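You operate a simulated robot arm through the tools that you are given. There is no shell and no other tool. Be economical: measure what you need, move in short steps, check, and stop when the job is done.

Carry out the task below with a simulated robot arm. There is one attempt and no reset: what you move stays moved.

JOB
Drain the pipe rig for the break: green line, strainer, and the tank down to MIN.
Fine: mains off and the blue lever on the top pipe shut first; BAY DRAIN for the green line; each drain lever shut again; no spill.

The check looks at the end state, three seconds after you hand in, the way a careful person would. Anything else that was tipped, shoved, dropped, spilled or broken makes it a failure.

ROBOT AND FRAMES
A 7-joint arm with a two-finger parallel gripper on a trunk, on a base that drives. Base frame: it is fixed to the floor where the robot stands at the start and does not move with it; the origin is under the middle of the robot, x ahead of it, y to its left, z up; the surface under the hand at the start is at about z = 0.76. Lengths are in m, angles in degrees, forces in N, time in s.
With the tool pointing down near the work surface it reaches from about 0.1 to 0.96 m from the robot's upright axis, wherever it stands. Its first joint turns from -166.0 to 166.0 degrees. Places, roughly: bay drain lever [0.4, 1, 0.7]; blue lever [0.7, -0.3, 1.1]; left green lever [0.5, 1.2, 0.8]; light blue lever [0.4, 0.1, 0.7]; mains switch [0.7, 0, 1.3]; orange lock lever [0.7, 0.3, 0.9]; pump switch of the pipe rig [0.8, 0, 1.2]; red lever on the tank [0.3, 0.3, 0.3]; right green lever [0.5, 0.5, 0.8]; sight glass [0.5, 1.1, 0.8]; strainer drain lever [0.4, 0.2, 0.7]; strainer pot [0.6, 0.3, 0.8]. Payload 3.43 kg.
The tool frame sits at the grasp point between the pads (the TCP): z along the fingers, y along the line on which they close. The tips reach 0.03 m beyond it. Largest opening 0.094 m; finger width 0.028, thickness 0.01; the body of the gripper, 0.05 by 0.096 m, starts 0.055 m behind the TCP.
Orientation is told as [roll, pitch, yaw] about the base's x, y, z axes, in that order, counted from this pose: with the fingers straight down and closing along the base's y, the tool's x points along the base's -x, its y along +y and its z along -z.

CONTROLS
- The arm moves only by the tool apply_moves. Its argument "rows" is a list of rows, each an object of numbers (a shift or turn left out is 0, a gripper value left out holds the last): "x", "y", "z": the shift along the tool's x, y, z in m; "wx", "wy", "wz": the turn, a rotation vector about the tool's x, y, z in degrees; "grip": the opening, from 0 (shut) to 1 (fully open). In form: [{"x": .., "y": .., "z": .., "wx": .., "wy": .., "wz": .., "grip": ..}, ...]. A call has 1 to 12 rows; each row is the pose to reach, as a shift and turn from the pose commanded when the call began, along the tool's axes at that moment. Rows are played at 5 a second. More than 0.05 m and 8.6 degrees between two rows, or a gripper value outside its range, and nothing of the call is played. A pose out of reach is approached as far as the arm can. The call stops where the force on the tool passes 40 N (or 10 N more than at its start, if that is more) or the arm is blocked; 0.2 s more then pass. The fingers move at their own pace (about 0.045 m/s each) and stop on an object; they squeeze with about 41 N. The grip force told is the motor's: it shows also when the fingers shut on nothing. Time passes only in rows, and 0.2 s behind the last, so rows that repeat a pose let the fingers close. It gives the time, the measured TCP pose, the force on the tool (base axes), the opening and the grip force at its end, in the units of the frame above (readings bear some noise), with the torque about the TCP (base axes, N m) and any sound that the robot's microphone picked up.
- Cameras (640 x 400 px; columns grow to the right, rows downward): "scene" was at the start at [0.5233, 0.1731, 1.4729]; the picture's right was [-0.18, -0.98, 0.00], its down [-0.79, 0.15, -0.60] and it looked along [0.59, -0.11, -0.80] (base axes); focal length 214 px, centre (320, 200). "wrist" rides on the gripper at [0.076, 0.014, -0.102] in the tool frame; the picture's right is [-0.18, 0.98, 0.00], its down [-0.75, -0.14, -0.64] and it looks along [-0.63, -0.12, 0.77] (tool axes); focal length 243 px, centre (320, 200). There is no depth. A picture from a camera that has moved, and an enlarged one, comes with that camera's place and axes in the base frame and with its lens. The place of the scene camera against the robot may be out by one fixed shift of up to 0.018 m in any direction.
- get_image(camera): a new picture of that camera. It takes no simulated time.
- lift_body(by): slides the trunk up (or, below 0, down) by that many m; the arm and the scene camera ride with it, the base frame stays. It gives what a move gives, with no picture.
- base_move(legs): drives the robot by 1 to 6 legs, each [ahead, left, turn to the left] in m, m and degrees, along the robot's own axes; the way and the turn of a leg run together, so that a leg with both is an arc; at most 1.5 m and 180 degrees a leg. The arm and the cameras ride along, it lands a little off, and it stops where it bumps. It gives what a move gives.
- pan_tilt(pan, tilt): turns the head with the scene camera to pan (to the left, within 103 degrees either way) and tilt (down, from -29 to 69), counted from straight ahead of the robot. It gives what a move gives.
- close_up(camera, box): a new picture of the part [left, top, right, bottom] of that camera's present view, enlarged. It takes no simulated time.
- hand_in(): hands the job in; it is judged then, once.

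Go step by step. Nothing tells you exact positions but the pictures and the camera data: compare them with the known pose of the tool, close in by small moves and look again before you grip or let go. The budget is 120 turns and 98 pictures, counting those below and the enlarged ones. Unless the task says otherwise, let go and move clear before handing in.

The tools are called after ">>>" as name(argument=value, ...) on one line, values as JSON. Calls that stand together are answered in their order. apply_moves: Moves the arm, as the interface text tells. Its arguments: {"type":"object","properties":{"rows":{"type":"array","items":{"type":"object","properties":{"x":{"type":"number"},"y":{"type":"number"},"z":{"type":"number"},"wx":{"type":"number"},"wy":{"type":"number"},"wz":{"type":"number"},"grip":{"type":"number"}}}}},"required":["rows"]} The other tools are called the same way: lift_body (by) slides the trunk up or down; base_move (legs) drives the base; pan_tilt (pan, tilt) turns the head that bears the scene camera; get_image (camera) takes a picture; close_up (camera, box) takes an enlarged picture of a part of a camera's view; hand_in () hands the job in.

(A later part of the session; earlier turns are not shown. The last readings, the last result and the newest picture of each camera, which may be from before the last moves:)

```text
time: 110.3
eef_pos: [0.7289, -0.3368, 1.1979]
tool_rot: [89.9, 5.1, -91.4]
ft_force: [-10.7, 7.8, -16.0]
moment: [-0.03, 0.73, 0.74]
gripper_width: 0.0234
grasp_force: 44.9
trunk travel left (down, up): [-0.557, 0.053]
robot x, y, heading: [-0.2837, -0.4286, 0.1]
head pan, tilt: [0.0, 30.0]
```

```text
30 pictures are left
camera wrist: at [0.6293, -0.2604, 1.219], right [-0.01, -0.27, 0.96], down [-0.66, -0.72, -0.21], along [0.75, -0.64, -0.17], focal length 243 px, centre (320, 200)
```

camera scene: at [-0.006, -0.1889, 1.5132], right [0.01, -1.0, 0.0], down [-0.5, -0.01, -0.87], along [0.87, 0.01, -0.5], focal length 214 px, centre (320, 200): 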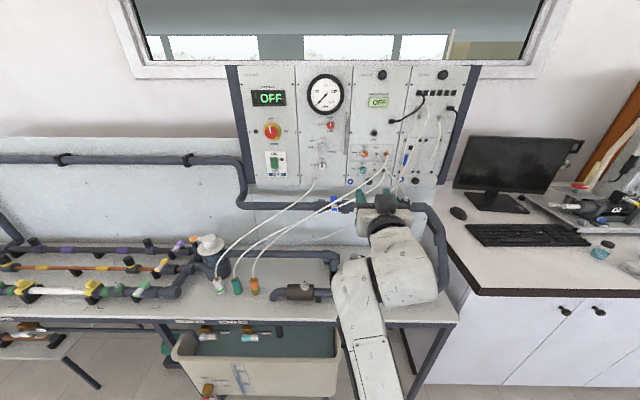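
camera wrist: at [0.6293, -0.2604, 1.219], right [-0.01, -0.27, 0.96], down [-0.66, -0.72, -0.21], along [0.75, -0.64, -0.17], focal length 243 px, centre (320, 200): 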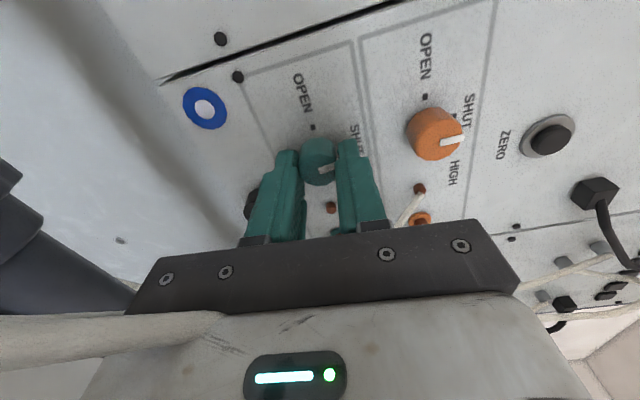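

Both markers point to SHUT. Release, back out, and view the panel once more.

>>> apply_moves(rows=[{"grip": 0.6}, {"grip": 0.6}, {"z": -0.04}, {"z": -0.08}, {"z": -0.08}])

>>> base_move(legs=[[-0.4, 0, 0], [0, 0.6, 0]])

>>> close_up(camera="scene", box=[320, 60, 600, 280])

>>> close_up(camera="scene", box=[120, 200, 400, 400])

```text
time: 111.5
eef_pos: [0.6478, -0.333, 1.2005]
tool_rot: [90.3, 5.0, -91.4]
ft_force: [0.0, 0.0, -0.1]
moment: [-0.03, 0.0, 0.04]
gripper_width: 0.0564
grasp_force: 0.2
trunk travel left (down, up): [-0.557, 0.053]
robot x, y, heading: [-0.2861, -0.421, 0.0]
head pan, tilt: [0.0, 30.0]
```

```text
time: 117.0
eef_pos: [0.2467, 0.2621, 1.201]
tool_rot: [90.2, 5.0, -91.5]
ft_force: [-0.8, -0.2, -0.4]
moment: [0.01, -0.03, 0.01]
gripper_width: 0.0564
grasp_force: 0.1
trunk travel left (down, up): [-0.557, 0.053]
robot x, y, heading: [-0.6873, 0.1773, -0.3]
head pan, tilt: [0.0, 30.0]
```

```text
1.82 times, centred on (460, 170) of scene
camera zoom: at [-0.1456, 0.3607, 1.5132], right [0.0, -1.0, 0.0], down [-0.5, 0.0, -0.87], along [0.87, 0.0, -0.5], focal length 390 px, centre (66, 254)
```

zoom: 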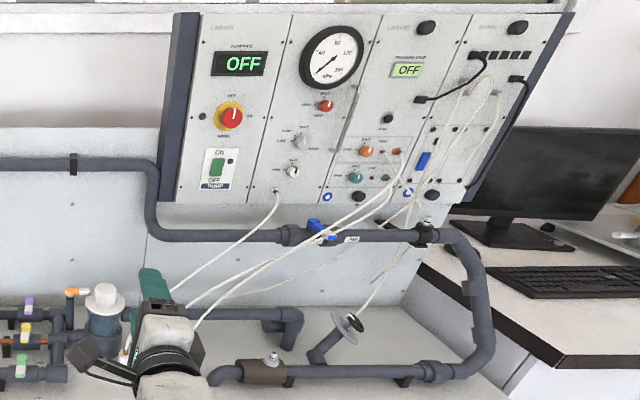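

```text
2.00 times, centred on (260, 300) of scene
camera zoom: at [-0.1456, 0.3607, 1.5132], right [0.0, -1.0, 0.0], down [-0.5, 0.0, -0.87], along [0.87, 0.0, -0.5], focal length 429 px, centre (440, 0)
```

zoom: 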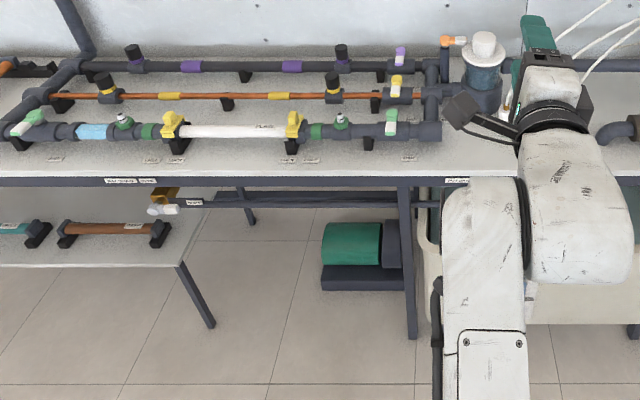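

Panel is right again. Now I study the labels on the green line and the bay drain.

>>> close_up(camera="scene", box=[110, 240, 230, 315])

>>> close_up(camera="scene", box=[250, 210, 370, 300])

```text
5.33 times, centred on (170, 278) of scene
camera zoom: at [-0.1456, 0.3607, 1.5132], right [0.0, -1.0, 0.0], down [-0.5, 0.0, -0.87], along [0.87, 0.0, -0.5], focal length 1144 px, centre (1120, -213)
```

zoom: 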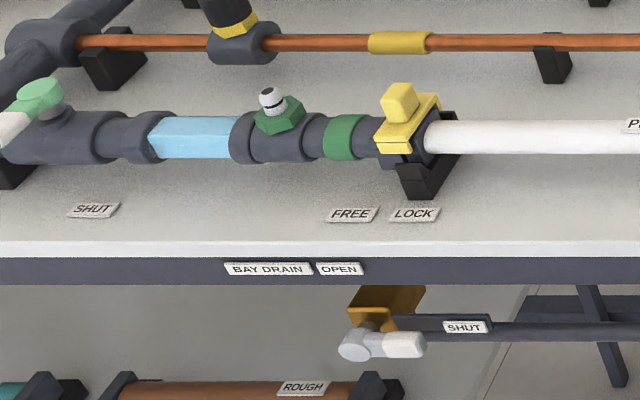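

```text
4.44 times, centred on (310, 255) of scene
camera zoom: at [-0.1456, 0.3607, 1.5132], right [0.0, -1.0, 0.0], down [-0.5, 0.0, -0.87], along [0.87, 0.0, -0.5], focal length 953 px, centre (364, -44)
```

zoom: 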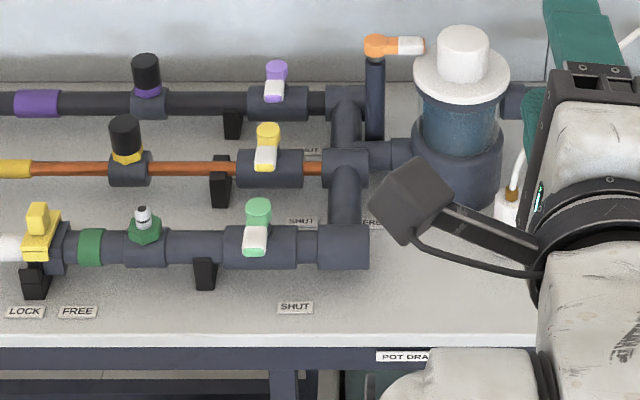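

The labels mark lever directions: the green levers stand crosswise (SHUT) already, and the drain levers point right (SHUT) with OPEN 90° away. The tank looks above MAX, so it should be lowered first. I lower the trunk for a front view of the drains.

>>> base_move(legs=[[0, 0.25, 0]])

>>> lift_body(by=-0.4)

>>> pan_tilt(pan=-15, tilt=30)

>>> get_image(camera="scene")

```text
time: 118.8
eef_pos: [0.2479, 0.5147, 1.1992]
tool_rot: [90.2, 5.0, -91.6]
ft_force: [0.9, 0.0, 0.1]
moment: [0.01, 0.01, 0.0]
gripper_width: 0.0563
grasp_force: 0.0
trunk travel left (down, up): [-0.557, 0.053]
robot x, y, heading: [-0.6859, 0.4271, -0.2]
head pan, tilt: [0.0, 30.0]
```

```text
time: 122.7
eef_pos: [0.2474, 0.5139, 0.8005]
tool_rot: [90.3, 5.1, -91.6]
ft_force: [1.5, 0.5, 0.0]
moment: [-0.01, -0.03, 0.0]
gripper_width: 0.0562
grasp_force: 0.1
trunk travel left (down, up): [-0.157, 0.453]
robot x, y, heading: [-0.6886, 0.4307, -0.2]
head pan, tilt: [0.0, 30.0]
```

```text
time: 123.4
eef_pos: [0.2477, 0.5151, 0.7998]
tool_rot: [90.2, 5.0, -91.5]
ft_force: [-0.1, 0.9, 0.0]
moment: [0.03, -0.01, 0.01]
gripper_width: 0.0563
grasp_force: 0.1
trunk travel left (down, up): [-0.157, 0.453]
robot x, y, heading: [-0.686, 0.429, -0.2]
head pan, tilt: [-15.0, 30.0]
```

```text
25 pictures are left
camera scene: at [-0.1479, 0.5893, 1.1132], right [-0.26, -0.97, 0.0], down [-0.48, 0.13, -0.87], along [0.84, -0.23, -0.5], focal length 214 px, centre (320, 200)
```

scene: 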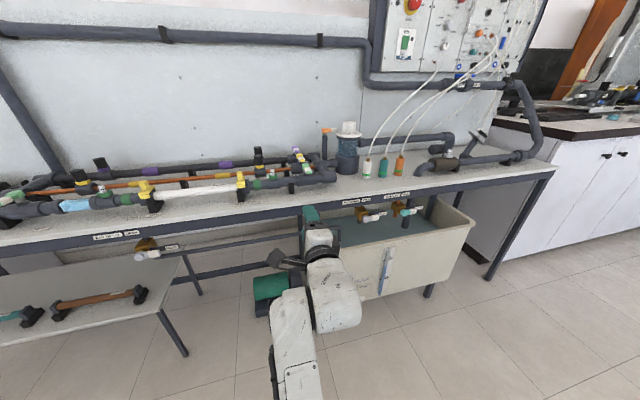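

>>> close_up(camera="scene", box=[330, 185, 450, 305])

>>> get_image(camera="wrist")

```text
3.33 times, centred on (390, 245) of scene
camera zoom: at [-0.1479, 0.5893, 1.1132], right [-0.26, -0.97, 0.0], down [-0.48, 0.13, -0.87], along [0.84, -0.23, -0.5], focal length 715 px, centre (87, 50)
```

zoom: 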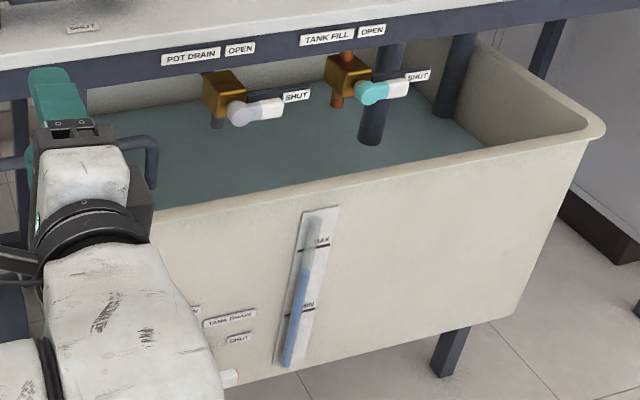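

```text
23 pictures are left
camera wrist: at [0.1482, 0.5907, 0.821], right [-0.01, -0.27, 0.96], down [-0.66, -0.72, -0.21], along [0.75, -0.64, -0.17], focal length 243 px, centre (320, 200)
```

wrist: 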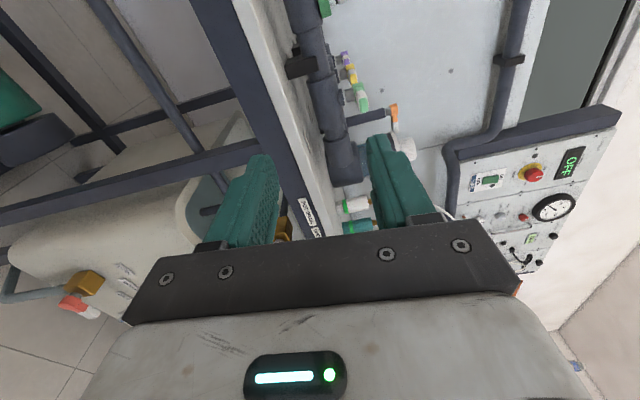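

The tank level is between MIN and MAX, and all drain levers turn about a front-facing axis (right = SHUT, up = OPEN). Bay-drain pivot is near (0.426,0.98,0.652). I go there with closed fingers.

>>> lift_body(by=-0.15)

>>> base_move(legs=[[0, 0.42, 0]])

>>> apply_moves(rows=[{"z": 0.02, "y": -0.01, "grip": 0}, {"z": 0.04, "y": -0.03}, {"z": 0.04, "y": -0.03}])

>>> get_image(camera="wrist")

```text
time: 125.2
eef_pos: [0.2472, 0.5151, 0.6508]
tool_rot: [90.2, 4.9, -91.6]
ft_force: [-0.3, -0.5, 0.9]
moment: [-0.01, -0.01, -0.01]
gripper_width: 0.0565
grasp_force: 0.1
trunk travel left (down, up): [-0.007, 0.603]
robot x, y, heading: [-0.6869, 0.4289, -0.3]
head pan, tilt: [-15.0, 30.0]
```

```text
time: 127.1
eef_pos: [0.2436, 0.8287, 0.6503]
tool_rot: [90.1, 5.0, -87.3]
ft_force: [0.8, 0.9, -0.2]
moment: [0.01, -0.01, 0.0]
gripper_width: 0.0563
grasp_force: 0.1
trunk travel left (down, up): [-0.007, 0.603]
robot x, y, heading: [-0.6829, 0.6775, 3.6]
head pan, tilt: [-15.0, 30.0]
stopped in leg 1: the robot was blocked; the commanded pose is now the measured one
```

```text
time: 127.9
eef_pos: [0.2822, 0.8327, 0.62]
tool_rot: [90.2, 5.1, -87.1]
ft_force: [-0.6, 0.0, -0.3]
moment: [0.01, 0.02, -0.01]
gripper_width: 0.0
grasp_force: 12.0
trunk travel left (down, up): [-0.007, 0.603]
robot x, y, heading: [-0.6832, 0.6711, 3.5]
head pan, tilt: [-15.0, 30.0]
```

```text
22 pictures are left
camera wrist: at [0.1773, 0.9012, 0.6407], right [0.01, -0.27, 0.96], down [-0.6, -0.77, -0.21], along [0.8, -0.58, -0.17], focal length 243 px, centre (320, 200)
```

wrist: 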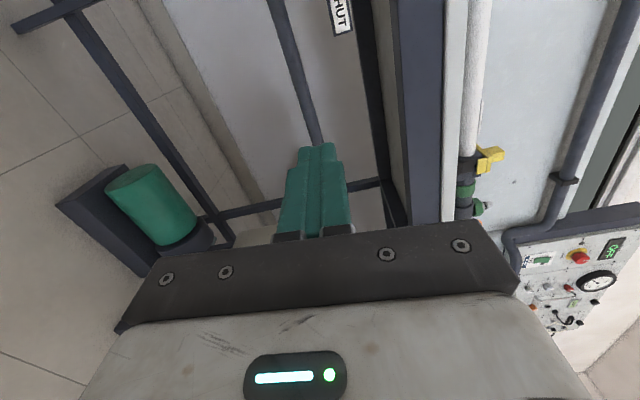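

Something stands at the left rear, so I pull the arm in a little, drive forward, straighten, then go left.

>>> apply_moves(rows=[{"z": -0.03}, {"z": -0.06}, {"z": -0.09}, {"z": -0.12}])

>>> base_move(legs=[[0.13, -0.02, -3.5], [0, 0.27, 0]])

>>> get_image(camera="wrist")

```text
time: 128.9
eef_pos: [0.1631, 0.8276, 0.6182]
tool_rot: [90.1, 4.9, -87.2]
ft_force: [1.1, -0.6, -0.1]
moment: [0.03, 0.0, 0.03]
gripper_width: 0.0
grasp_force: 32.2
trunk travel left (down, up): [-0.007, 0.603]
robot x, y, heading: [-0.6833, 0.6756, 3.7]
head pan, tilt: [-15.0, 30.0]
```

```text
time: 129.7
eef_pos: [0.1724, 0.825, 0.6213]
tool_rot: [90.2, 5.0, -87.3]
ft_force: [0.9, 0.2, 0.0]
moment: [-0.01, 0.01, 0.0]
gripper_width: 0.0
grasp_force: 33.3
trunk travel left (down, up): [-0.007, 0.603]
robot x, y, heading: [-0.6761, 0.6706, 3.6]
head pan, tilt: [-15.0, 30.0]
stopped in leg 1: the robot was blocked; the commanded pose is now the measured one
```

```text
21 pictures are left
camera wrist: at [0.067, 0.8928, 0.6414], right [0.01, -0.27, 0.96], down [-0.61, -0.77, -0.21], along [0.8, -0.58, -0.17], focal length 243 px, centre (320, 200)
```

wrist: 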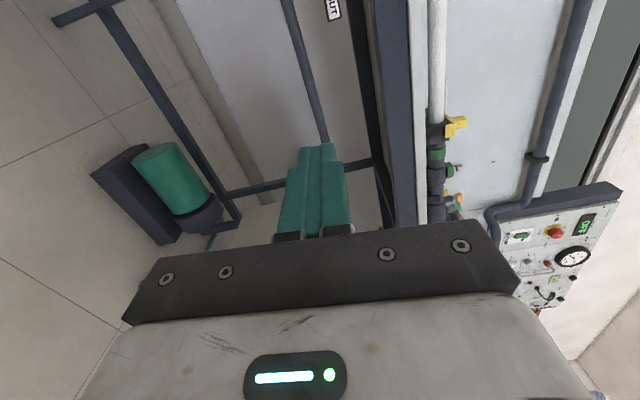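

>>> base_move(legs=[[0.1, 0, 0]])

>>> pan_tilt(pan=100, tilt=55)

>>> get_image(camera="scene")

```text
time: 130.8
eef_pos: [0.2739, 0.8302, 0.621]
tool_rot: [90.2, 5.0, -87.2]
ft_force: [-0.1, -0.1, 0.1]
moment: [-0.03, 0.01, 0.04]
gripper_width: 0.0001
grasp_force: 33.3
trunk travel left (down, up): [-0.007, 0.603]
robot x, y, heading: [-0.5731, 0.6766, 3.3]
head pan, tilt: [-15.0, 30.0]
```

```text
time: 132.7
eef_pos: [0.2737, 0.8302, 0.6209]
tool_rot: [90.2, 5.1, -87.3]
ft_force: [0.1, 0.5, 1.0]
moment: [0.0, 0.03, 0.01]
gripper_width: 0.0003
grasp_force: 33.3
trunk travel left (down, up): [-0.007, 0.603]
robot x, y, heading: [-0.5747, 0.6806, 3.5]
head pan, tilt: [100.0, 55.0]
```

```text
20 pictures are left
camera scene: at [-0.1529, 0.962, 0.9272], right [0.97, 0.23, 0.0], down [0.19, -0.8, -0.57], along [-0.13, 0.56, -0.82], focal length 214 px, centre (320, 200)
```

scene: 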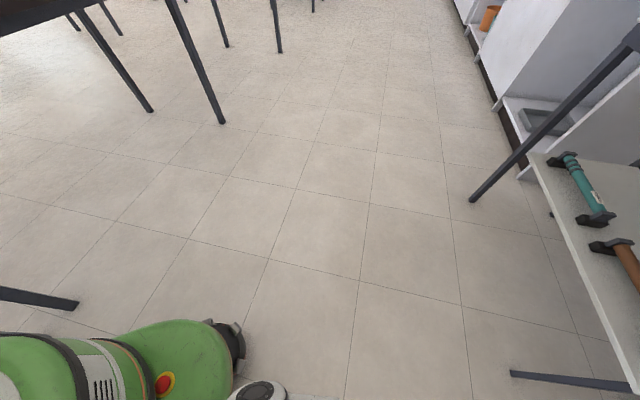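

A table foot is behind-left, and I am clear of it now. Straighten and go left to the bay drain.

>>> base_move(legs=[[0.02, 0.1, -3.5], [0, 0.06, 0]])

>>> pan_tilt(pan=0, tilt=25)

>>> get_image(camera="scene")

>>> get_image(camera="wrist")

```text
time: 134.5
eef_pos: [0.2973, 0.9377, 0.6209]
tool_rot: [90.2, 5.0, -90.9]
ft_force: [0.6, -0.5, 0.1]
moment: [0.03, -0.03, 0.03]
gripper_width: 0.0
grasp_force: 32.7
trunk travel left (down, up): [-0.007, 0.603]
robot x, y, heading: [-0.5565, 0.8382, 0.3]
head pan, tilt: [100.0, 55.0]
```

```text
time: 136.2
eef_pos: [0.2982, 0.939, 0.6217]
tool_rot: [90.1, 5.0, -90.9]
ft_force: [0.4, 0.2, 0.4]
moment: [-0.01, -0.01, 0.01]
gripper_width: 0.0001
grasp_force: 32.7
trunk travel left (down, up): [-0.007, 0.603]
robot x, y, heading: [-0.5562, 0.8371, 0.4]
head pan, tilt: [0.0, 25.0]
```

```text
19 pictures are left
camera scene: at [-0.0143, 1.0254, 0.9712], right [0.0, -1.0, 0.0], down [-0.42, 0.0, -0.91], along [0.91, 0.0, -0.42], focal length 214 px, centre (320, 200)
```

scene: 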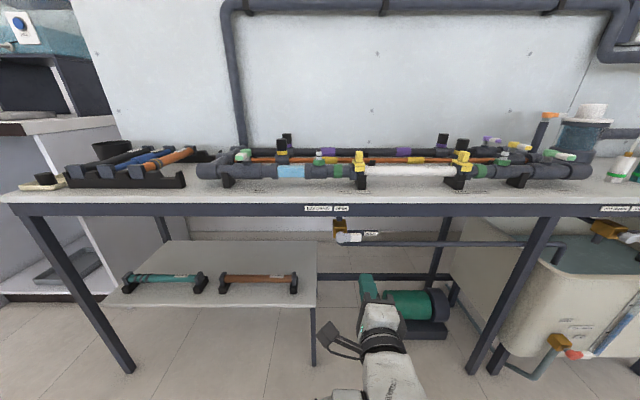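

```text
18 pictures are left
camera wrist: at [0.197, 1.0128, 0.6413], right [-0.01, -0.27, 0.96], down [-0.65, -0.73, -0.21], along [0.76, -0.63, -0.17], focal length 243 px, centre (320, 200)
```

wrist: 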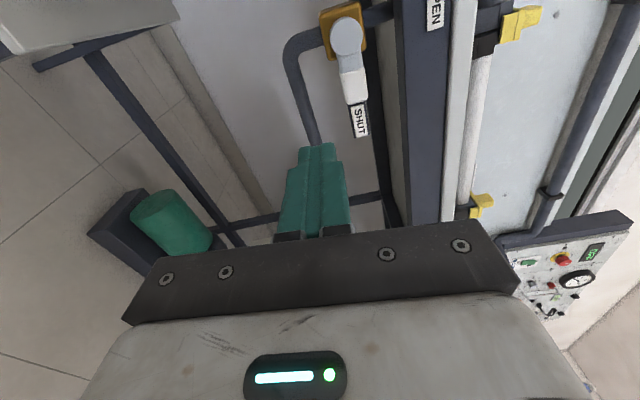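

Bay drain hub is at (0.416,0.978,0.655) and the tip at y≈0.93. I slide the closed fingers under the lever, then push it up along the arc to OPEN.

>>> apply_moves(rows=[{"z": 0.04}, {"z": 0.075}, {"z": 0.099}, {"z": 0.099}])

>>> apply_moves(rows=[{"y": 0.014, "x": 0.001}, {"y": 0.025, "x": 0.001}, {"y": 0.035, "x": 0.001}, {"y": 0.045, "x": 0.005}, {"y": 0.0544, "x": 0.0093}, {"y": 0.0619, "x": 0.0155}, {"y": 0.0673, "x": 0.022}, {"y": 0.0667, "x": 0.029}, {"y": 0.0667, "x": 0.029}])

>>> get_image(camera="wrist")

```text
time: 137.2
eef_pos: [0.3969, 0.9362, 0.6206]
tool_rot: [90.4, 4.9, -90.9]
ft_force: [0.9, -0.1, 0.1]
moment: [0.0, 0.02, -0.02]
gripper_width: 0.0
grasp_force: 32.9
trunk travel left (down, up): [-0.007, 0.603]
robot x, y, heading: [-0.5574, 0.8376, 0.1]
head pan, tilt: [0.0, 25.0]
```

```text
time: 139.2
eef_pos: [0.3976, 0.9581, 0.6898]
tool_rot: [90.3, 5.0, -90.9]
ft_force: [0.0, -4.1, 0.9]
moment: [0.0, -0.04, -0.09]
gripper_width: 0.0
grasp_force: 33.2
trunk travel left (down, up): [-0.007, 0.603]
robot x, y, heading: [-0.559, 0.8347, -0.2]
head pan, tilt: [0.0, 25.0]
```

```text
17 pictures are left
camera wrist: at [0.2962, 1.0334, 0.7106], right [-0.01, -0.27, 0.96], down [-0.65, -0.73, -0.21], along [0.76, -0.63, -0.17], focal length 243 px, centre (320, 200)
```

wrist: 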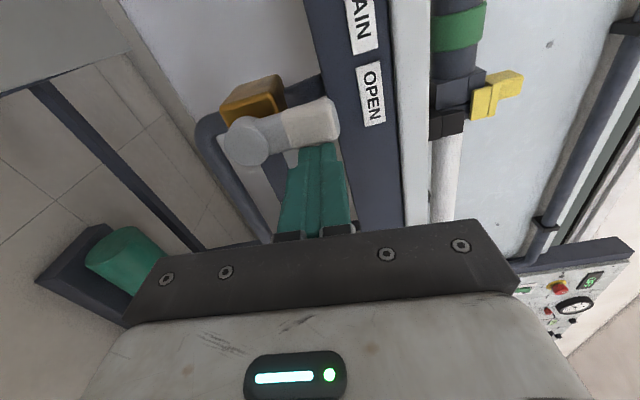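

The lever is nearly vertical; one more small nudge, then check the sight glass.

>>> apply_moves(rows=[{"x": 0.005}, {"x": 0.01}, {"x": 0.01}])

>>> close_up(camera="scene", box=[190, 130, 390, 255])

```text
time: 140.1
eef_pos: [0.3978, 0.958, 0.6898]
tool_rot: [90.2, 4.9, -91.8]
ft_force: [-1.1, -1.9, 0.6]
moment: [0.01, -0.02, -0.04]
gripper_width: 0.0
grasp_force: 32.8
trunk travel left (down, up): [-0.007, 0.603]
robot x, y, heading: [-0.5585, 0.8414, -0.2]
head pan, tilt: [0.0, 25.0]
stopped in row 3: the force on the tool passed its limit at 41 N (the readings are from after the stop); the commanded pose is now the measured one
```

```text
3.20 times, centred on (290, 192) of scene
camera zoom: at [-0.0138, 1.0231, 0.9712], right [0.0, -1.0, 0.0], down [-0.42, 0.0, -0.91], along [0.91, 0.0, -0.42], focal length 686 px, centre (416, 224)
```

zoom: 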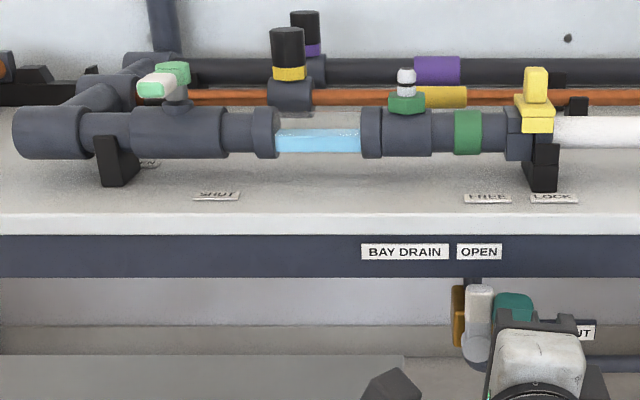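

It is fully open and the sight glass is falling. I back off, go to the lever's left side for closing later, and wait.

>>> apply_moves(rows=[{"x": -0.005}, {"z": -0.04, "x": -0.005}, {"z": -0.06, "x": -0.005}, {"z": -0.06, "x": 0.03}, {"z": -0.06, "x": 0.055}, {"z": -0.06, "x": 0.055}, {"z": -0.06, "x": 0.055}, {"z": -0.06, "x": 0.055}, {"z": -0.06, "x": 0.055}, {"z": -0.06, "x": 0.055}, {"z": -0.06, "x": 0.055}, {"z": -0.06, "x": 0.055}])

>>> apply_moves(rows=[{}, {}, {}, {}, {}, {}, {}, {}, {}, {}, {}, {}])

>>> apply_moves(rows=[{}, {}, {}, {}, {}, {}, {}, {}, {}, {}, {}, {}])

>>> close_up(camera="scene", box=[190, 130, 390, 255])

```text
time: 142.7
eef_pos: [0.3382, 1.0154, 0.6946]
tool_rot: [90.2, 4.9, -91.7]
ft_force: [0.6, -1.2, 0.3]
moment: [-0.01, 0.0, 0.0]
gripper_width: 0.0001
grasp_force: 33.0
trunk travel left (down, up): [-0.007, 0.603]
robot x, y, heading: [-0.5566, 0.8373, -0.0]
head pan, tilt: [0.0, 25.0]
```

```text
time: 145.3
eef_pos: [0.3397, 1.0161, 0.6958]
tool_rot: [90.2, 4.9, -91.7]
ft_force: [-0.3, -0.4, -0.1]
moment: [0.0, 0.01, 0.04]
gripper_width: 0.0002
grasp_force: 32.8
trunk travel left (down, up): [-0.007, 0.603]
robot x, y, heading: [-0.5563, 0.8381, -0.1]
head pan, tilt: [0.0, 25.0]
```

```text
time: 147.9
eef_pos: [0.3389, 1.0175, 0.6945]
tool_rot: [90.2, 4.9, -91.7]
ft_force: [-0.4, -0.1, 0.3]
moment: [0.02, 0.0, 0.01]
gripper_width: 0.0
grasp_force: 33.5
trunk travel left (down, up): [-0.007, 0.603]
robot x, y, heading: [-0.5601, 0.8376, -0.1]
head pan, tilt: [0.0, 25.0]
```

```text
3.20 times, centred on (290, 192) of scene
camera zoom: at [-0.0139, 1.0233, 0.9712], right [0.0, -1.0, 0.0], down [-0.42, 0.0, -0.91], along [0.91, 0.0, -0.42], focal length 686 px, centre (416, 224)
```

zoom: 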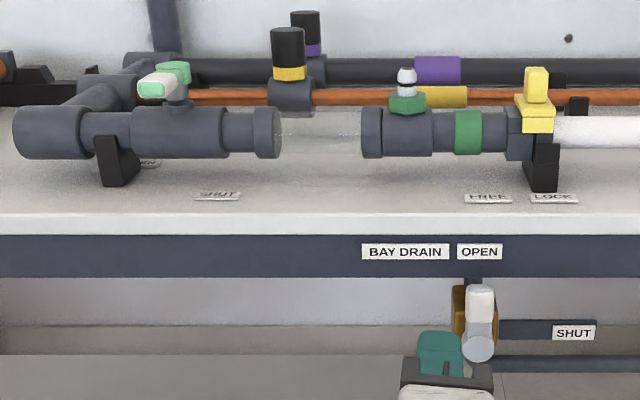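

The sight glass is empty. I now push the bay-drain lever from its left side back down to SHUT.

>>> apply_moves(rows=[{"z": 0.03}, {"z": 0.058}, {"z": 0.058}])

>>> apply_moves(rows=[{"x": -0.0144, "y": 0.0013}, {"x": -0.0266, "y": 0.0053}, {"x": -0.0384, "y": 0.009}, {"x": -0.0506, "y": 0.0064}, {"x": -0.063, "y": 0.0025}, {"x": -0.0727, "y": -0.0057}, {"x": -0.08, "y": -0.0151}, {"x": -0.0808, "y": -0.023}, {"x": -0.0808, "y": -0.027}])

>>> get_image(camera="wrist")

```text
time: 148.7
eef_pos: [0.3991, 1.0146, 0.6958]
tool_rot: [90.1, 5.0, -91.7]
ft_force: [0.0, -0.2, -0.4]
moment: [0.03, 0.0, 0.0]
gripper_width: 0.0
grasp_force: 33.1
trunk travel left (down, up): [-0.007, 0.603]
robot x, y, heading: [-0.5595, 0.8429, 0.0]
head pan, tilt: [0.0, 25.0]
```

```text
time: 150.6
eef_pos: [0.3939, 0.9364, 0.6745]
tool_rot: [91.5, 5.2, -91.7]
ft_force: [-0.9, 0.0, 10.0]
moment: [-0.04, -0.27, 0.0]
gripper_width: 0.0001
grasp_force: 33.1
trunk travel left (down, up): [-0.007, 0.603]
robot x, y, heading: [-0.5547, 0.8396, -0.3]
head pan, tilt: [0.0, 25.0]
stopped in row 9: the force on the tool passed its limit at 44 N (the readings are from after the stop); the commanded pose is now the measured one
```

```text
14 pictures are left
camera wrist: at [0.2941, 1.0128, 0.6924], right [-0.03, -0.27, 0.96], down [-0.66, -0.72, -0.23], along [0.75, -0.64, -0.15], focal length 243 px, centre (320, 200)
```

wrist: 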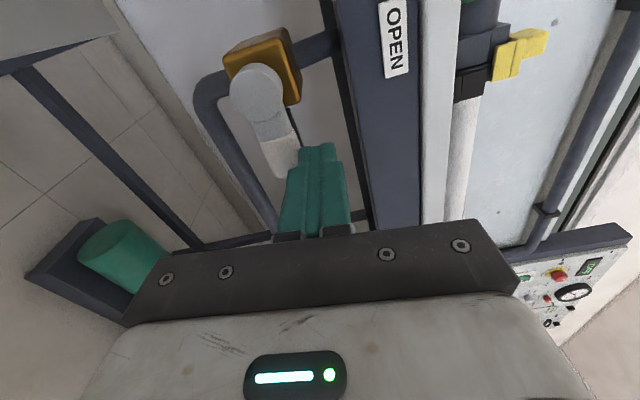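

Bay drain is shut again (stopped at its end). I retract and drive to the pot drain, whose hub should be near (0.416,0.265,0.657).

>>> apply_moves(rows=[{"y": 0.01, "x": -0.01}, {"z": -0.04, "y": 0.01, "x": -0.01}, {"z": -0.08, "y": -0.01, "x": -0.005}, {"z": -0.09, "y": -0.05, "x": -0.005}, {"z": -0.09, "y": -0.052, "x": -0.005}])

>>> base_move(legs=[[0, -0.7, 0]])

>>> get_image(camera="wrist")

```text
time: 151.8
eef_pos: [0.3046, 0.9386, 0.6178]
tool_rot: [91.1, 5.1, -91.9]
ft_force: [0.0, 1.2, -0.1]
moment: [0.02, 0.0, 0.02]
gripper_width: 0.0001
grasp_force: 32.5
trunk travel left (down, up): [-0.007, 0.603]
robot x, y, heading: [-0.5587, 0.8386, -0.3]
head pan, tilt: [0.0, 25.0]
```

```text
time: 155.7
eef_pos: [0.3021, 0.2301, 0.6173]
tool_rot: [91.2, 5.1, -92.3]
ft_force: [0.0, -0.2, 0.7]
moment: [-0.02, 0.02, -0.04]
gripper_width: 0.0
grasp_force: 33.0
trunk travel left (down, up): [-0.007, 0.603]
robot x, y, heading: [-0.5593, 0.1375, -0.8]
head pan, tilt: [0.0, 25.0]
```

```text
13 pictures are left
camera wrist: at [0.2022, 0.3076, 0.6365], right [-0.03, -0.27, 0.96], down [-0.67, -0.71, -0.22], along [0.74, -0.65, -0.16], focal length 243 px, centre (320, 200)
```

wrist: 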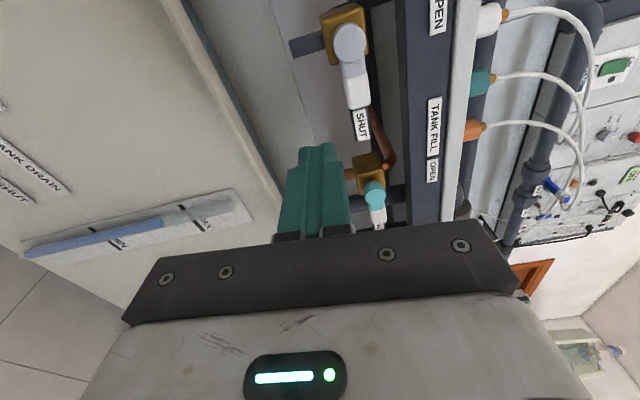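

Pot drain hub at (0.416,0.267,0.655), same geometry. Repeat: slide under the lever and push it up to OPEN.

>>> apply_moves(rows=[{"z": 0.04}, {"z": 0.075}, {"z": 0.095}, {"z": 0.095}])

>>> apply_moves(rows=[{"y": 0.014, "x": 0.001}, {"y": 0.025, "x": 0.001}, {"y": 0.036, "x": 0.001}, {"y": 0.046, "x": 0.005}, {"y": 0.0554, "x": 0.0093}, {"y": 0.0629, "x": 0.0155}, {"y": 0.0683, "x": 0.022}, {"y": 0.0677, "x": 0.029}, {"y": 0.0677, "x": 0.033}, {"y": 0.0677, "x": 0.036}])

>>> get_image(camera="wrist")

```text
time: 156.7
eef_pos: [0.3963, 0.2263, 0.6196]
tool_rot: [91.2, 5.1, -92.3]
ft_force: [0.3, 0.0, -0.5]
moment: [0.01, 0.02, -0.03]
gripper_width: 0.0002
grasp_force: 32.9
trunk travel left (down, up): [-0.007, 0.603]
robot x, y, heading: [-0.5612, 0.1357, -0.6]
head pan, tilt: [0.0, 25.0]
```

```text
time: 158.8
eef_pos: [0.3952, 0.2453, 0.6903]
tool_rot: [91.2, 5.0, -93.5]
ft_force: [-5.4, -37.3, -1.9]
moment: [-0.08, -0.36, -0.66]
gripper_width: 0.0
grasp_force: 33.0
trunk travel left (down, up): [-0.007, 0.603]
robot x, y, heading: [-0.5664, 0.1341, -0.6]
head pan, tilt: [0.0, 25.0]
```

```text
12 pictures are left
camera wrist: at [0.2981, 0.3242, 0.7089], right [-0.04, -0.27, 0.96], down [-0.68, -0.7, -0.22], along [0.73, -0.66, -0.16], focal length 243 px, centre (320, 200)
```

wrist: 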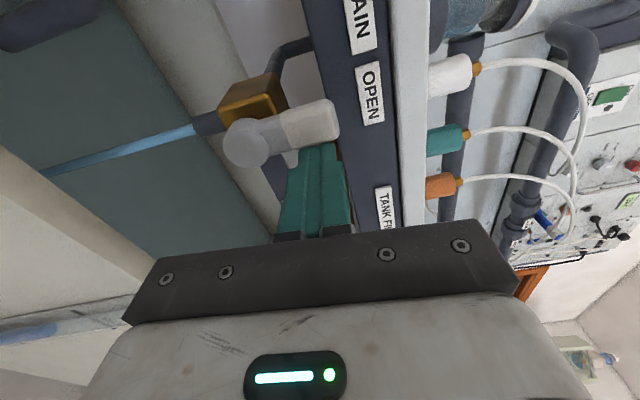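

Open: water streams into the tank. Move to the lever's left side and wait for the pot to empty.

>>> apply_moves(rows=[{"x": -0.012}, {"z": -0.04, "x": -0.012}, {"z": -0.06, "x": -0.005}, {"z": -0.06, "x": 0.03}, {"z": -0.06, "x": 0.057, "y": 0.008}, {"z": -0.06, "x": 0.057, "y": 0.008}, {"z": -0.06, "x": 0.057, "y": 0.008}, {"z": -0.06, "x": 0.057, "y": 0.008}, {"z": -0.06, "x": 0.057, "y": 0.008}, {"z": -0.06, "x": 0.057, "y": 0.008}, {"z": -0.06, "x": 0.057, "y": 0.008}, {"z": -0.06, "x": 0.057, "y": 0.008}])

>>> apply_moves(rows=[{}, {}, {}, {}, {}, {}, {}, {}, {}, {}, {}, {}])

>>> apply_moves(rows=[{}, {}, {}, {}, {}, {}, {}, {}, {}, {}, {}, {}])

>>> apply_moves(rows=[{}, {}, {}, {}, {}, {}, {}, {}, {}, {}, {}, {}])

>>> get_image(camera="scene")

```text
time: 161.4
eef_pos: [0.3391, 0.3128, 0.7017]
tool_rot: [91.2, 5.1, -92.3]
ft_force: [0.1, -0.8, -0.6]
moment: [-0.01, -0.02, 0.0]
gripper_width: 0.0003
grasp_force: 32.7
trunk travel left (down, up): [-0.007, 0.603]
robot x, y, heading: [-0.5601, 0.1351, -0.8]
head pan, tilt: [0.0, 25.0]
```

```text
time: 164.1
eef_pos: [0.338, 0.314, 0.7014]
tool_rot: [91.2, 5.2, -92.3]
ft_force: [-0.3, 0.2, -0.6]
moment: [-0.02, 0.02, 0.03]
gripper_width: 0.0
grasp_force: 33.2
trunk travel left (down, up): [-0.007, 0.603]
robot x, y, heading: [-0.5616, 0.1409, -0.9]
head pan, tilt: [0.0, 25.0]
```

```text
time: 166.7
eef_pos: [0.3383, 0.3145, 0.7026]
tool_rot: [91.2, 5.1, -92.4]
ft_force: [0.5, -0.7, -0.2]
moment: [0.0, 0.01, 0.0]
gripper_width: 0.0
grasp_force: 32.8
trunk travel left (down, up): [-0.007, 0.603]
robot x, y, heading: [-0.5622, 0.1376, -0.6]
head pan, tilt: [0.0, 25.0]
```

```text
time: 169.2
eef_pos: [0.3384, 0.3144, 0.7018]
tool_rot: [91.2, 5.1, -92.3]
ft_force: [-0.8, -0.3, 0.6]
moment: [0.03, -0.01, -0.01]
gripper_width: 0.0
grasp_force: 33.0
trunk travel left (down, up): [-0.007, 0.603]
robot x, y, heading: [-0.5619, 0.1362, -0.7]
head pan, tilt: [0.0, 25.0]
```

```text
11 pictures are left
camera scene: at [-0.0168, 0.3175, 0.9712], right [-0.01, -1.0, 0.0], down [-0.42, 0.01, -0.91], along [0.91, -0.01, -0.42], focal length 214 px, centre (320, 200)
```

scene: 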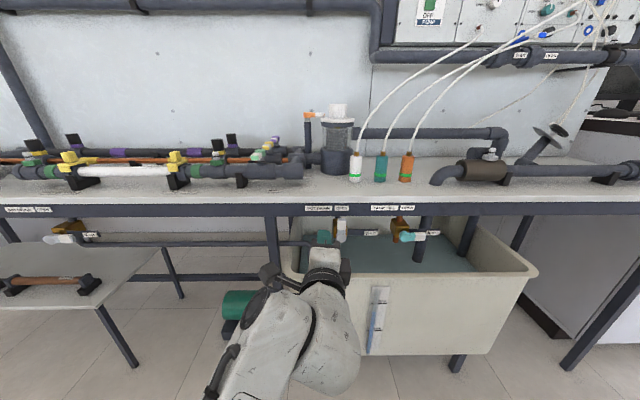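

>>> close_up(camera="scene", box=[290, 95, 410, 270])

```text
2.29 times, centred on (350, 182) of scene
camera zoom: at [-0.0168, 0.3175, 0.9712], right [-0.01, -1.0, 0.0], down [-0.42, 0.01, -0.91], along [0.91, -0.01, -0.42], focal length 490 px, centre (251, 240)
```

zoom: 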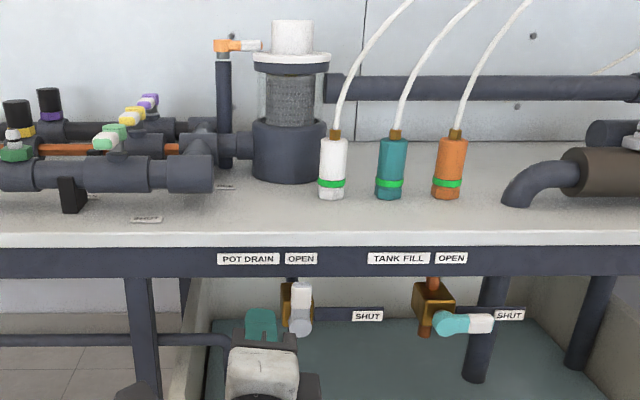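

The strainer pot is empty (bare mesh visible). I close the pot drain from its left side.

>>> apply_moves(rows=[{"z": 0.03}, {"z": 0.058}, {"z": 0.058}])

>>> apply_moves(rows=[{"x": -0.0224, "y": -0.0047}, {"x": -0.0346, "y": -0.0007}, {"x": -0.0464, "y": 0.003}, {"x": -0.0586, "y": 0.0004}, {"x": -0.071, "y": -0.0035}, {"x": -0.0807, "y": -0.0117}, {"x": -0.088, "y": -0.0211}, {"x": -0.0888, "y": -0.029}, {"x": -0.0888, "y": -0.033}])

>>> get_image(camera="wrist")

```text
time: 170.1
eef_pos: [0.3975, 0.3108, 0.7041]
tool_rot: [91.2, 5.1, -92.3]
ft_force: [-0.3, -0.4, -0.8]
moment: [-0.05, -0.03, -0.01]
gripper_width: 0.0001
grasp_force: 32.5
trunk travel left (down, up): [-0.007, 0.603]
robot x, y, heading: [-0.5646, 0.1363, -0.5]
head pan, tilt: [0.0, 25.0]
```

```text
time: 172.0
eef_pos: [0.3931, 0.2273, 0.6735]
tool_rot: [92.5, 5.3, -92.5]
ft_force: [-2.6, -0.1, 11.7]
moment: [-0.11, -0.25, -0.04]
gripper_width: 0.0002
grasp_force: 32.9
trunk travel left (down, up): [-0.007, 0.603]
robot x, y, heading: [-0.5622, 0.1365, -0.7]
head pan, tilt: [0.0, 25.0]
stopped in row 9: the force on the tool passed its limit at 44 N (the readings are from after the stop); the commanded pose is now the measured one
```

```text
9 pictures are left
camera wrist: at [0.2938, 0.3044, 0.6908], right [-0.05, -0.27, 0.96], down [-0.67, -0.71, -0.24], along [0.74, -0.65, -0.14], focal length 243 px, centre (320, 200)
```

wrist: 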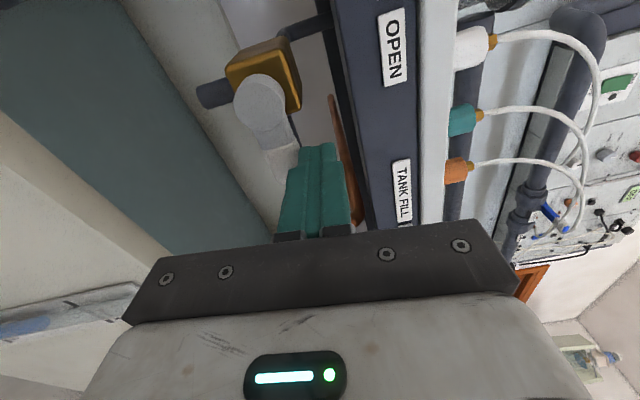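

Pot drain is shut. The tank drain hub triangulates to (0.355,0.316,0.303), again right=SHUT, up=OPEN. I retract and carefully lower the hand, pitching it downward.

>>> apply_moves(rows=[{"y": 0.008, "x": -0.005}, {"y": 0.01, "z": -0.04}, {"y": 0.01, "z": -0.08}, {"y": 0.01, "z": -0.12}, {"y": -0.015, "z": -0.125, "wx": 5}, {"y": -0.04, "z": -0.125, "wx": 10}, {"y": -0.065, "z": -0.125, "wx": 15}, {"y": -0.09, "z": -0.125, "wx": 20}, {"y": -0.115, "z": -0.125, "wx": 25}, {"y": -0.14, "z": -0.125, "wx": 30}, {"y": -0.165, "z": -0.125, "wx": 35}, {"y": -0.19, "z": -0.125, "wx": 40}])

```text
time: 174.6
eef_pos: [0.2764, 0.2497, 0.4771]
tool_rot: [52.2, 5.2, -92.4]
ft_force: [0.6, -0.1, 0.6]
moment: [-0.02, 0.04, 0.02]
gripper_width: 0.0001
grasp_force: 32.8
trunk travel left (down, up): [-0.007, 0.603]
robot x, y, heading: [-0.5601, 0.1364, -0.8]
head pan, tilt: [0.0, 25.0]
```

The low pose works. I continue to the staging point in front of the red lever and look.

>>> apply_moves(rows=[{"x": 0.002, "y": -0.03, "z": 0.018}, {"x": 0.005, "y": -0.06, "z": 0.035}, {"x": 0.007, "y": -0.09, "z": 0.053}, {"x": 0.0098, "y": -0.1204, "z": 0.0706}, {"x": 0.0098, "y": -0.1204, "z": 0.0706}])

>>> get_image(camera="wrist")

```text
time: 175.8
eef_pos: [0.2585, 0.2715, 0.3415]
tool_rot: [52.1, 5.4, -92.5]
ft_force: [-0.5, 0.4, -0.5]
moment: [-0.03, 0.01, 0.05]
gripper_width: 0.0
grasp_force: 32.6
trunk travel left (down, up): [-0.007, 0.603]
robot x, y, heading: [-0.5613, 0.1374, -1.2]
head pan, tilt: [0.0, 25.0]
```

```text
8 pictures are left
camera wrist: at [0.19, 0.3431, 0.4219], right [0.59, -0.28, 0.76], down [-0.63, -0.75, 0.21], along [0.51, -0.6, -0.62], focal length 243 px, centre (320, 200)
```

wrist: 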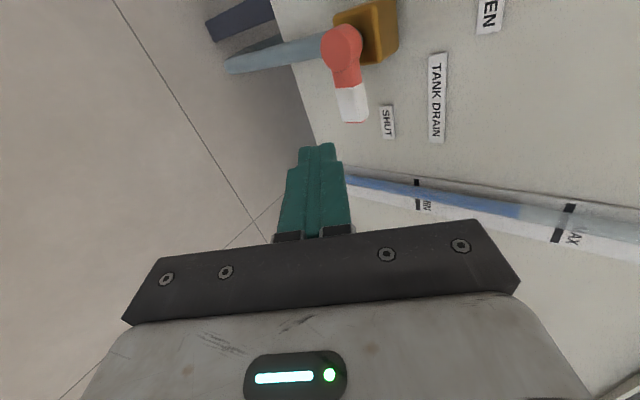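

Hub at (0.350,0.320,0.306); the wrist camera also sees the level gauge (level well above MIN). I insert under the lever and open it.

>>> apply_moves(rows=[{"z": 0.035, "x": 0.002}, {"z": 0.07, "x": 0.004}, {"z": 0.0944, "x": 0.005, "y": 0.001}, {"z": 0.0944, "x": 0.005, "y": 0.001}])

>>> apply_moves(rows=[{"x": 0.001, "y": 0.0094, "z": -0.0073}, {"x": 0.0018, "y": 0.0157, "z": -0.0122}, {"x": 0.0026, "y": 0.0228, "z": -0.0177}, {"x": 0.0066, "y": 0.0312, "z": -0.0243}, {"x": 0.011, "y": 0.0387, "z": -0.0304}, {"x": 0.0173, "y": 0.0453, "z": -0.0357}, {"x": 0.0238, "y": 0.0498, "z": -0.0396}, {"x": 0.0308, "y": 0.0491, "z": -0.0394}, {"x": 0.0358, "y": 0.0486, "z": -0.0393}])

>>> get_image(camera="wrist")

```text
time: 176.8
eef_pos: [0.3339, 0.2794, 0.2839]
tool_rot: [52.1, 5.2, -92.5]
ft_force: [-1.9, -0.8, -2.3]
moment: [-0.03, -0.06, -0.01]
gripper_width: 0.0001
grasp_force: 33.2
trunk travel left (down, up): [-0.007, 0.603]
robot x, y, heading: [-0.5603, 0.1349, -0.8]
head pan, tilt: [0.0, 25.0]
```

```text
time: 178.9
eef_pos: [0.3337, 0.2956, 0.3492]
tool_rot: [52.2, 4.6, -93.7]
ft_force: [-1.2, -1.6, 0.5]
moment: [0.01, 0.04, 0.02]
gripper_width: 0.0
grasp_force: 32.6
trunk travel left (down, up): [-0.007, 0.603]
robot x, y, heading: [-0.5621, 0.1352, -1.2]
head pan, tilt: [0.0, 25.0]
stopped in row 9: the force on the tool passed its limit at 41 N (the readings are from after the stop); the commanded pose is now the measured one
```

```text
7 pictures are left
camera wrist: at [0.2671, 0.368, 0.4294], right [0.59, -0.28, 0.76], down [-0.64, -0.73, 0.22], along [0.5, -0.62, -0.61], focal length 243 px, centre (320, 200)
```

wrist: 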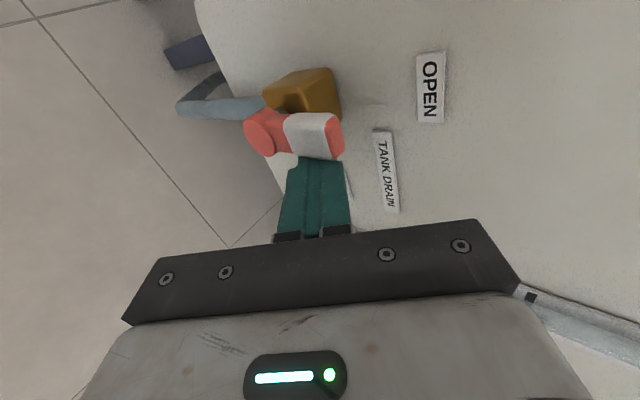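

Fully open. I retract to the lever's left side and check the gauge with the scene camera.

>>> apply_moves(rows=[{"x": -0.008}, {"x": -0.008, "z": -0.04}, {"x": -0.005, "z": -0.06}, {"x": 0.03, "z": -0.06}, {"x": 0.066, "y": 0.003, "z": -0.064}, {"x": 0.066, "y": 0.003, "z": -0.064}])

>>> pan_tilt(pan=0, tilt=40)

>>> close_up(camera="scene", box=[280, 150, 480, 310])

```text
time: 180.3
eef_pos: [0.2871, 0.363, 0.3951]
tool_rot: [52.1, 4.6, -93.6]
ft_force: [-0.1, -1.2, 0.1]
moment: [0.03, -0.02, 0.0]
gripper_width: 0.0
grasp_force: 32.7
trunk travel left (down, up): [-0.007, 0.603]
robot x, y, heading: [-0.5613, 0.1351, -1.0]
head pan, tilt: [0.0, 25.0]
```

```text
time: 181.1
eef_pos: [0.2886, 0.3623, 0.3962]
tool_rot: [52.3, 4.6, -93.6]
ft_force: [0.3, -0.3, 0.4]
moment: [-0.03, 0.01, 0.02]
gripper_width: 0.0
grasp_force: 33.7
trunk travel left (down, up): [-0.007, 0.603]
robot x, y, heading: [-0.5601, 0.1392, -0.9]
head pan, tilt: [0.0, 40.0]
```

```text
2.50 times, centred on (380, 230) of scene
camera zoom: at [-0.0231, 0.3149, 0.9479], right [-0.02, -1.0, 0.0], down [-0.64, 0.01, -0.77], along [0.77, -0.01, -0.64], focal length 536 px, centre (170, 125)
```

zoom: 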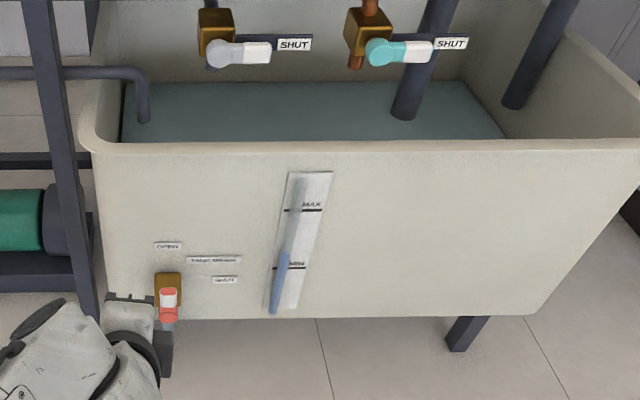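

The level is falling fast and close to MIN, so I close the red lever right away.

>>> apply_moves(rows=[{"z": 0.03}, {"x": 0.0015, "y": -0.005, "z": 0.0607}, {"x": -0.004, "y": -0.004, "z": 0.06}, {"x": -0.0211, "y": -0.0009, "z": 0.0595}, {"x": -0.0328, "y": 0.0027, "z": 0.0577}, {"x": -0.0431, "y": 0.0057, "z": 0.0562}, {"x": -0.0552, "y": 0.0041, "z": 0.0583}, {"x": -0.0676, "y": 0.0014, "z": 0.0613}, {"x": -0.0778, "y": -0.0047, "z": 0.0668}, {"x": -0.0846, "y": -0.012, "z": 0.0729}, {"x": -0.0852, "y": -0.0183, "z": 0.0778}, {"x": -0.0857, "y": -0.023, "z": 0.0815}])

>>> close_up(camera="scene", box=[320, 205, 420, 285])

```text
time: 183.4
eef_pos: [0.3392, 0.281, 0.3414]
tool_rot: [53.1, 4.6, -93.4]
ft_force: [1.8, 0.5, 11.1]
moment: [-0.15, -0.16, 0.01]
gripper_width: 0.0
grasp_force: 33.1
trunk travel left (down, up): [-0.007, 0.603]
robot x, y, heading: [-0.559, 0.1379, -0.7]
head pan, tilt: [0.0, 40.0]
stopped in row 11: the force on the tool passed its limit at 46 N (the readings are from after the stop); the commanded pose is now the measured one
```

```text
5.00 times, centred on (370, 245) of scene
camera zoom: at [-0.0236, 0.3154, 0.948], right [-0.01, -1.0, 0.0], down [-0.64, 0.01, -0.77], along [0.77, -0.01, -0.64], focal length 1072 px, centre (70, -25)
```

zoom: 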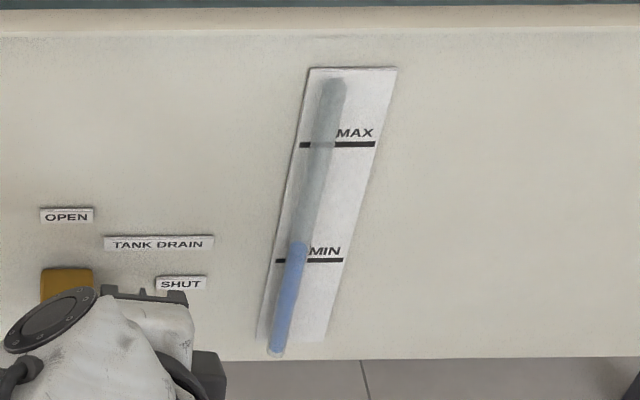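

The lever is shut and the level is still slightly above MIN (roughly 15–20% of the MAX–MIN span). I give it one short partial pulse: first go back under the lever.

>>> apply_moves(rows=[{"y": 0.0047, "z": -0.0037}, {"y": 0.0047, "z": -0.0537}, {"x": -0.0035, "y": -0.021, "z": -0.037}, {"x": -0.0073, "y": -0.0471, "z": -0.0196}, {"x": -0.0073, "y": -0.0471, "z": 0.0304}, {"x": -0.0073, "y": -0.0471, "z": 0.0304}])

>>> get_image(camera="wrist")

```text
time: 184.8
eef_pos: [0.3353, 0.2793, 0.2824]
tool_rot: [52.9, 4.6, -93.4]
ft_force: [-0.2, 0.1, -1.0]
moment: [-0.01, -0.02, 0.02]
gripper_width: 0.0
grasp_force: 33.2
trunk travel left (down, up): [-0.007, 0.603]
robot x, y, heading: [-0.5591, 0.1375, -0.8]
head pan, tilt: [0.0, 40.0]
```

```text
4 pictures are left
camera wrist: at [0.266, 0.3517, 0.362], right [0.58, -0.28, 0.77], down [-0.64, -0.74, 0.21], along [0.5, -0.61, -0.61], focal length 243 px, centre (320, 200)
```

wrist: 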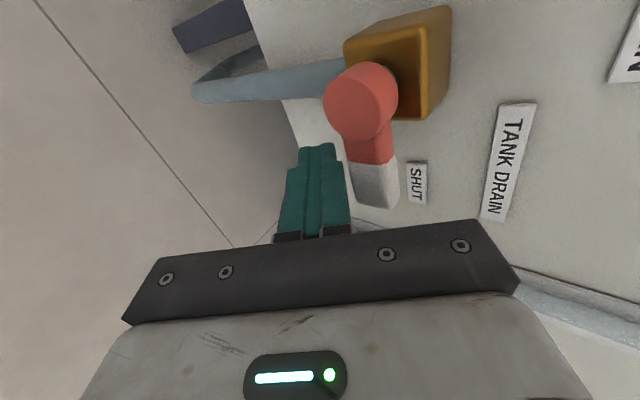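

The fingers are under the lever. Run the partial pulse and shut it again.

>>> apply_moves(rows=[{"x": 0.001, "y": 0.0094, "z": -0.0073}, {"x": 0.0026, "y": 0.0228, "z": -0.0177}, {"x": 0.0066, "y": 0.0312, "z": -0.0243}, {"x": 0.011, "y": 0.0387, "z": -0.0304}, {"x": 0.011, "y": 0.035, "z": -0.078}, {"x": 0.032, "y": 0.05, "z": -0.088}, {"x": 0.0533, "y": 0.0638, "z": -0.098}, {"x": 0.0533, "y": 0.0638, "z": -0.0531}, {"x": 0.0465, "y": 0.0574, "z": -0.0476}, {"x": 0.022, "y": 0.053, "z": -0.0424}, {"x": 0.0118, "y": 0.0469, "z": -0.0369}, {"x": 0.005, "y": 0.0397, "z": -0.0308}])

>>> apply_moves(rows=[{"y": -0.0063, "z": 0.0049}, {"y": -0.012, "z": 0.009}, {"y": -0.016, "z": 0.012}])

>>> close_up(camera="scene", box=[320, 205, 420, 285])

```text
time: 186.6
eef_pos: [0.316, 0.3279, 0.3821]
tool_rot: [52.7, 4.1, -93.3]
ft_force: [-35.3, 0.7, 28.7]
moment: [-0.15, 0.07, -0.41]
gripper_width: 0.0
grasp_force: 33.0
trunk travel left (down, up): [-0.007, 0.603]
robot x, y, heading: [-0.5616, 0.1378, -0.7]
head pan, tilt: [0.0, 40.0]
stopped in row 8: the force on the tool passed its limit at 306 N (the readings are from after the stop); the commanded pose is now the measured one
```

```text
time: 186.9
eef_pos: [0.316, 0.3273, 0.383]
tool_rot: [52.8, 4.0, -93.4]
ft_force: [-20.6, -0.8, 22.4]
moment: [-0.24, -0.11, -0.24]
gripper_width: 0.0
grasp_force: 32.5
trunk travel left (down, up): [-0.007, 0.603]
robot x, y, heading: [-0.5665, 0.135, -0.6]
head pan, tilt: [0.0, 40.0]
stopped in row 1: the force on the tool passed its limit at 70 N (the readings are from after the stop); the commanded pose is now the measured one
```

```text
5.00 times, centred on (370, 245) of scene
camera zoom: at [-0.0256, 0.3166, 0.9483], right [-0.01, -1.0, 0.0], down [-0.64, 0.01, -0.77], along [0.77, -0.01, -0.64], focal length 1072 px, centre (70, -25)
```

zoom: 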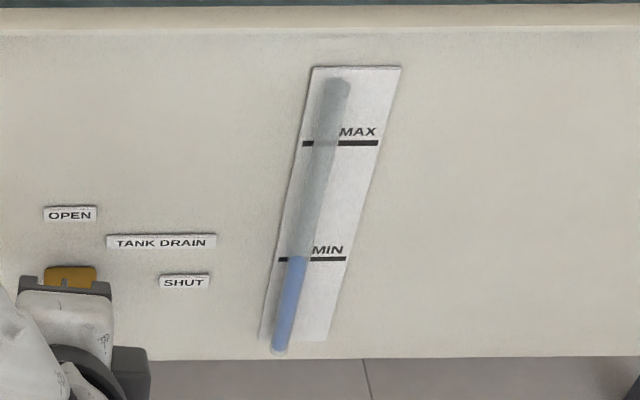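

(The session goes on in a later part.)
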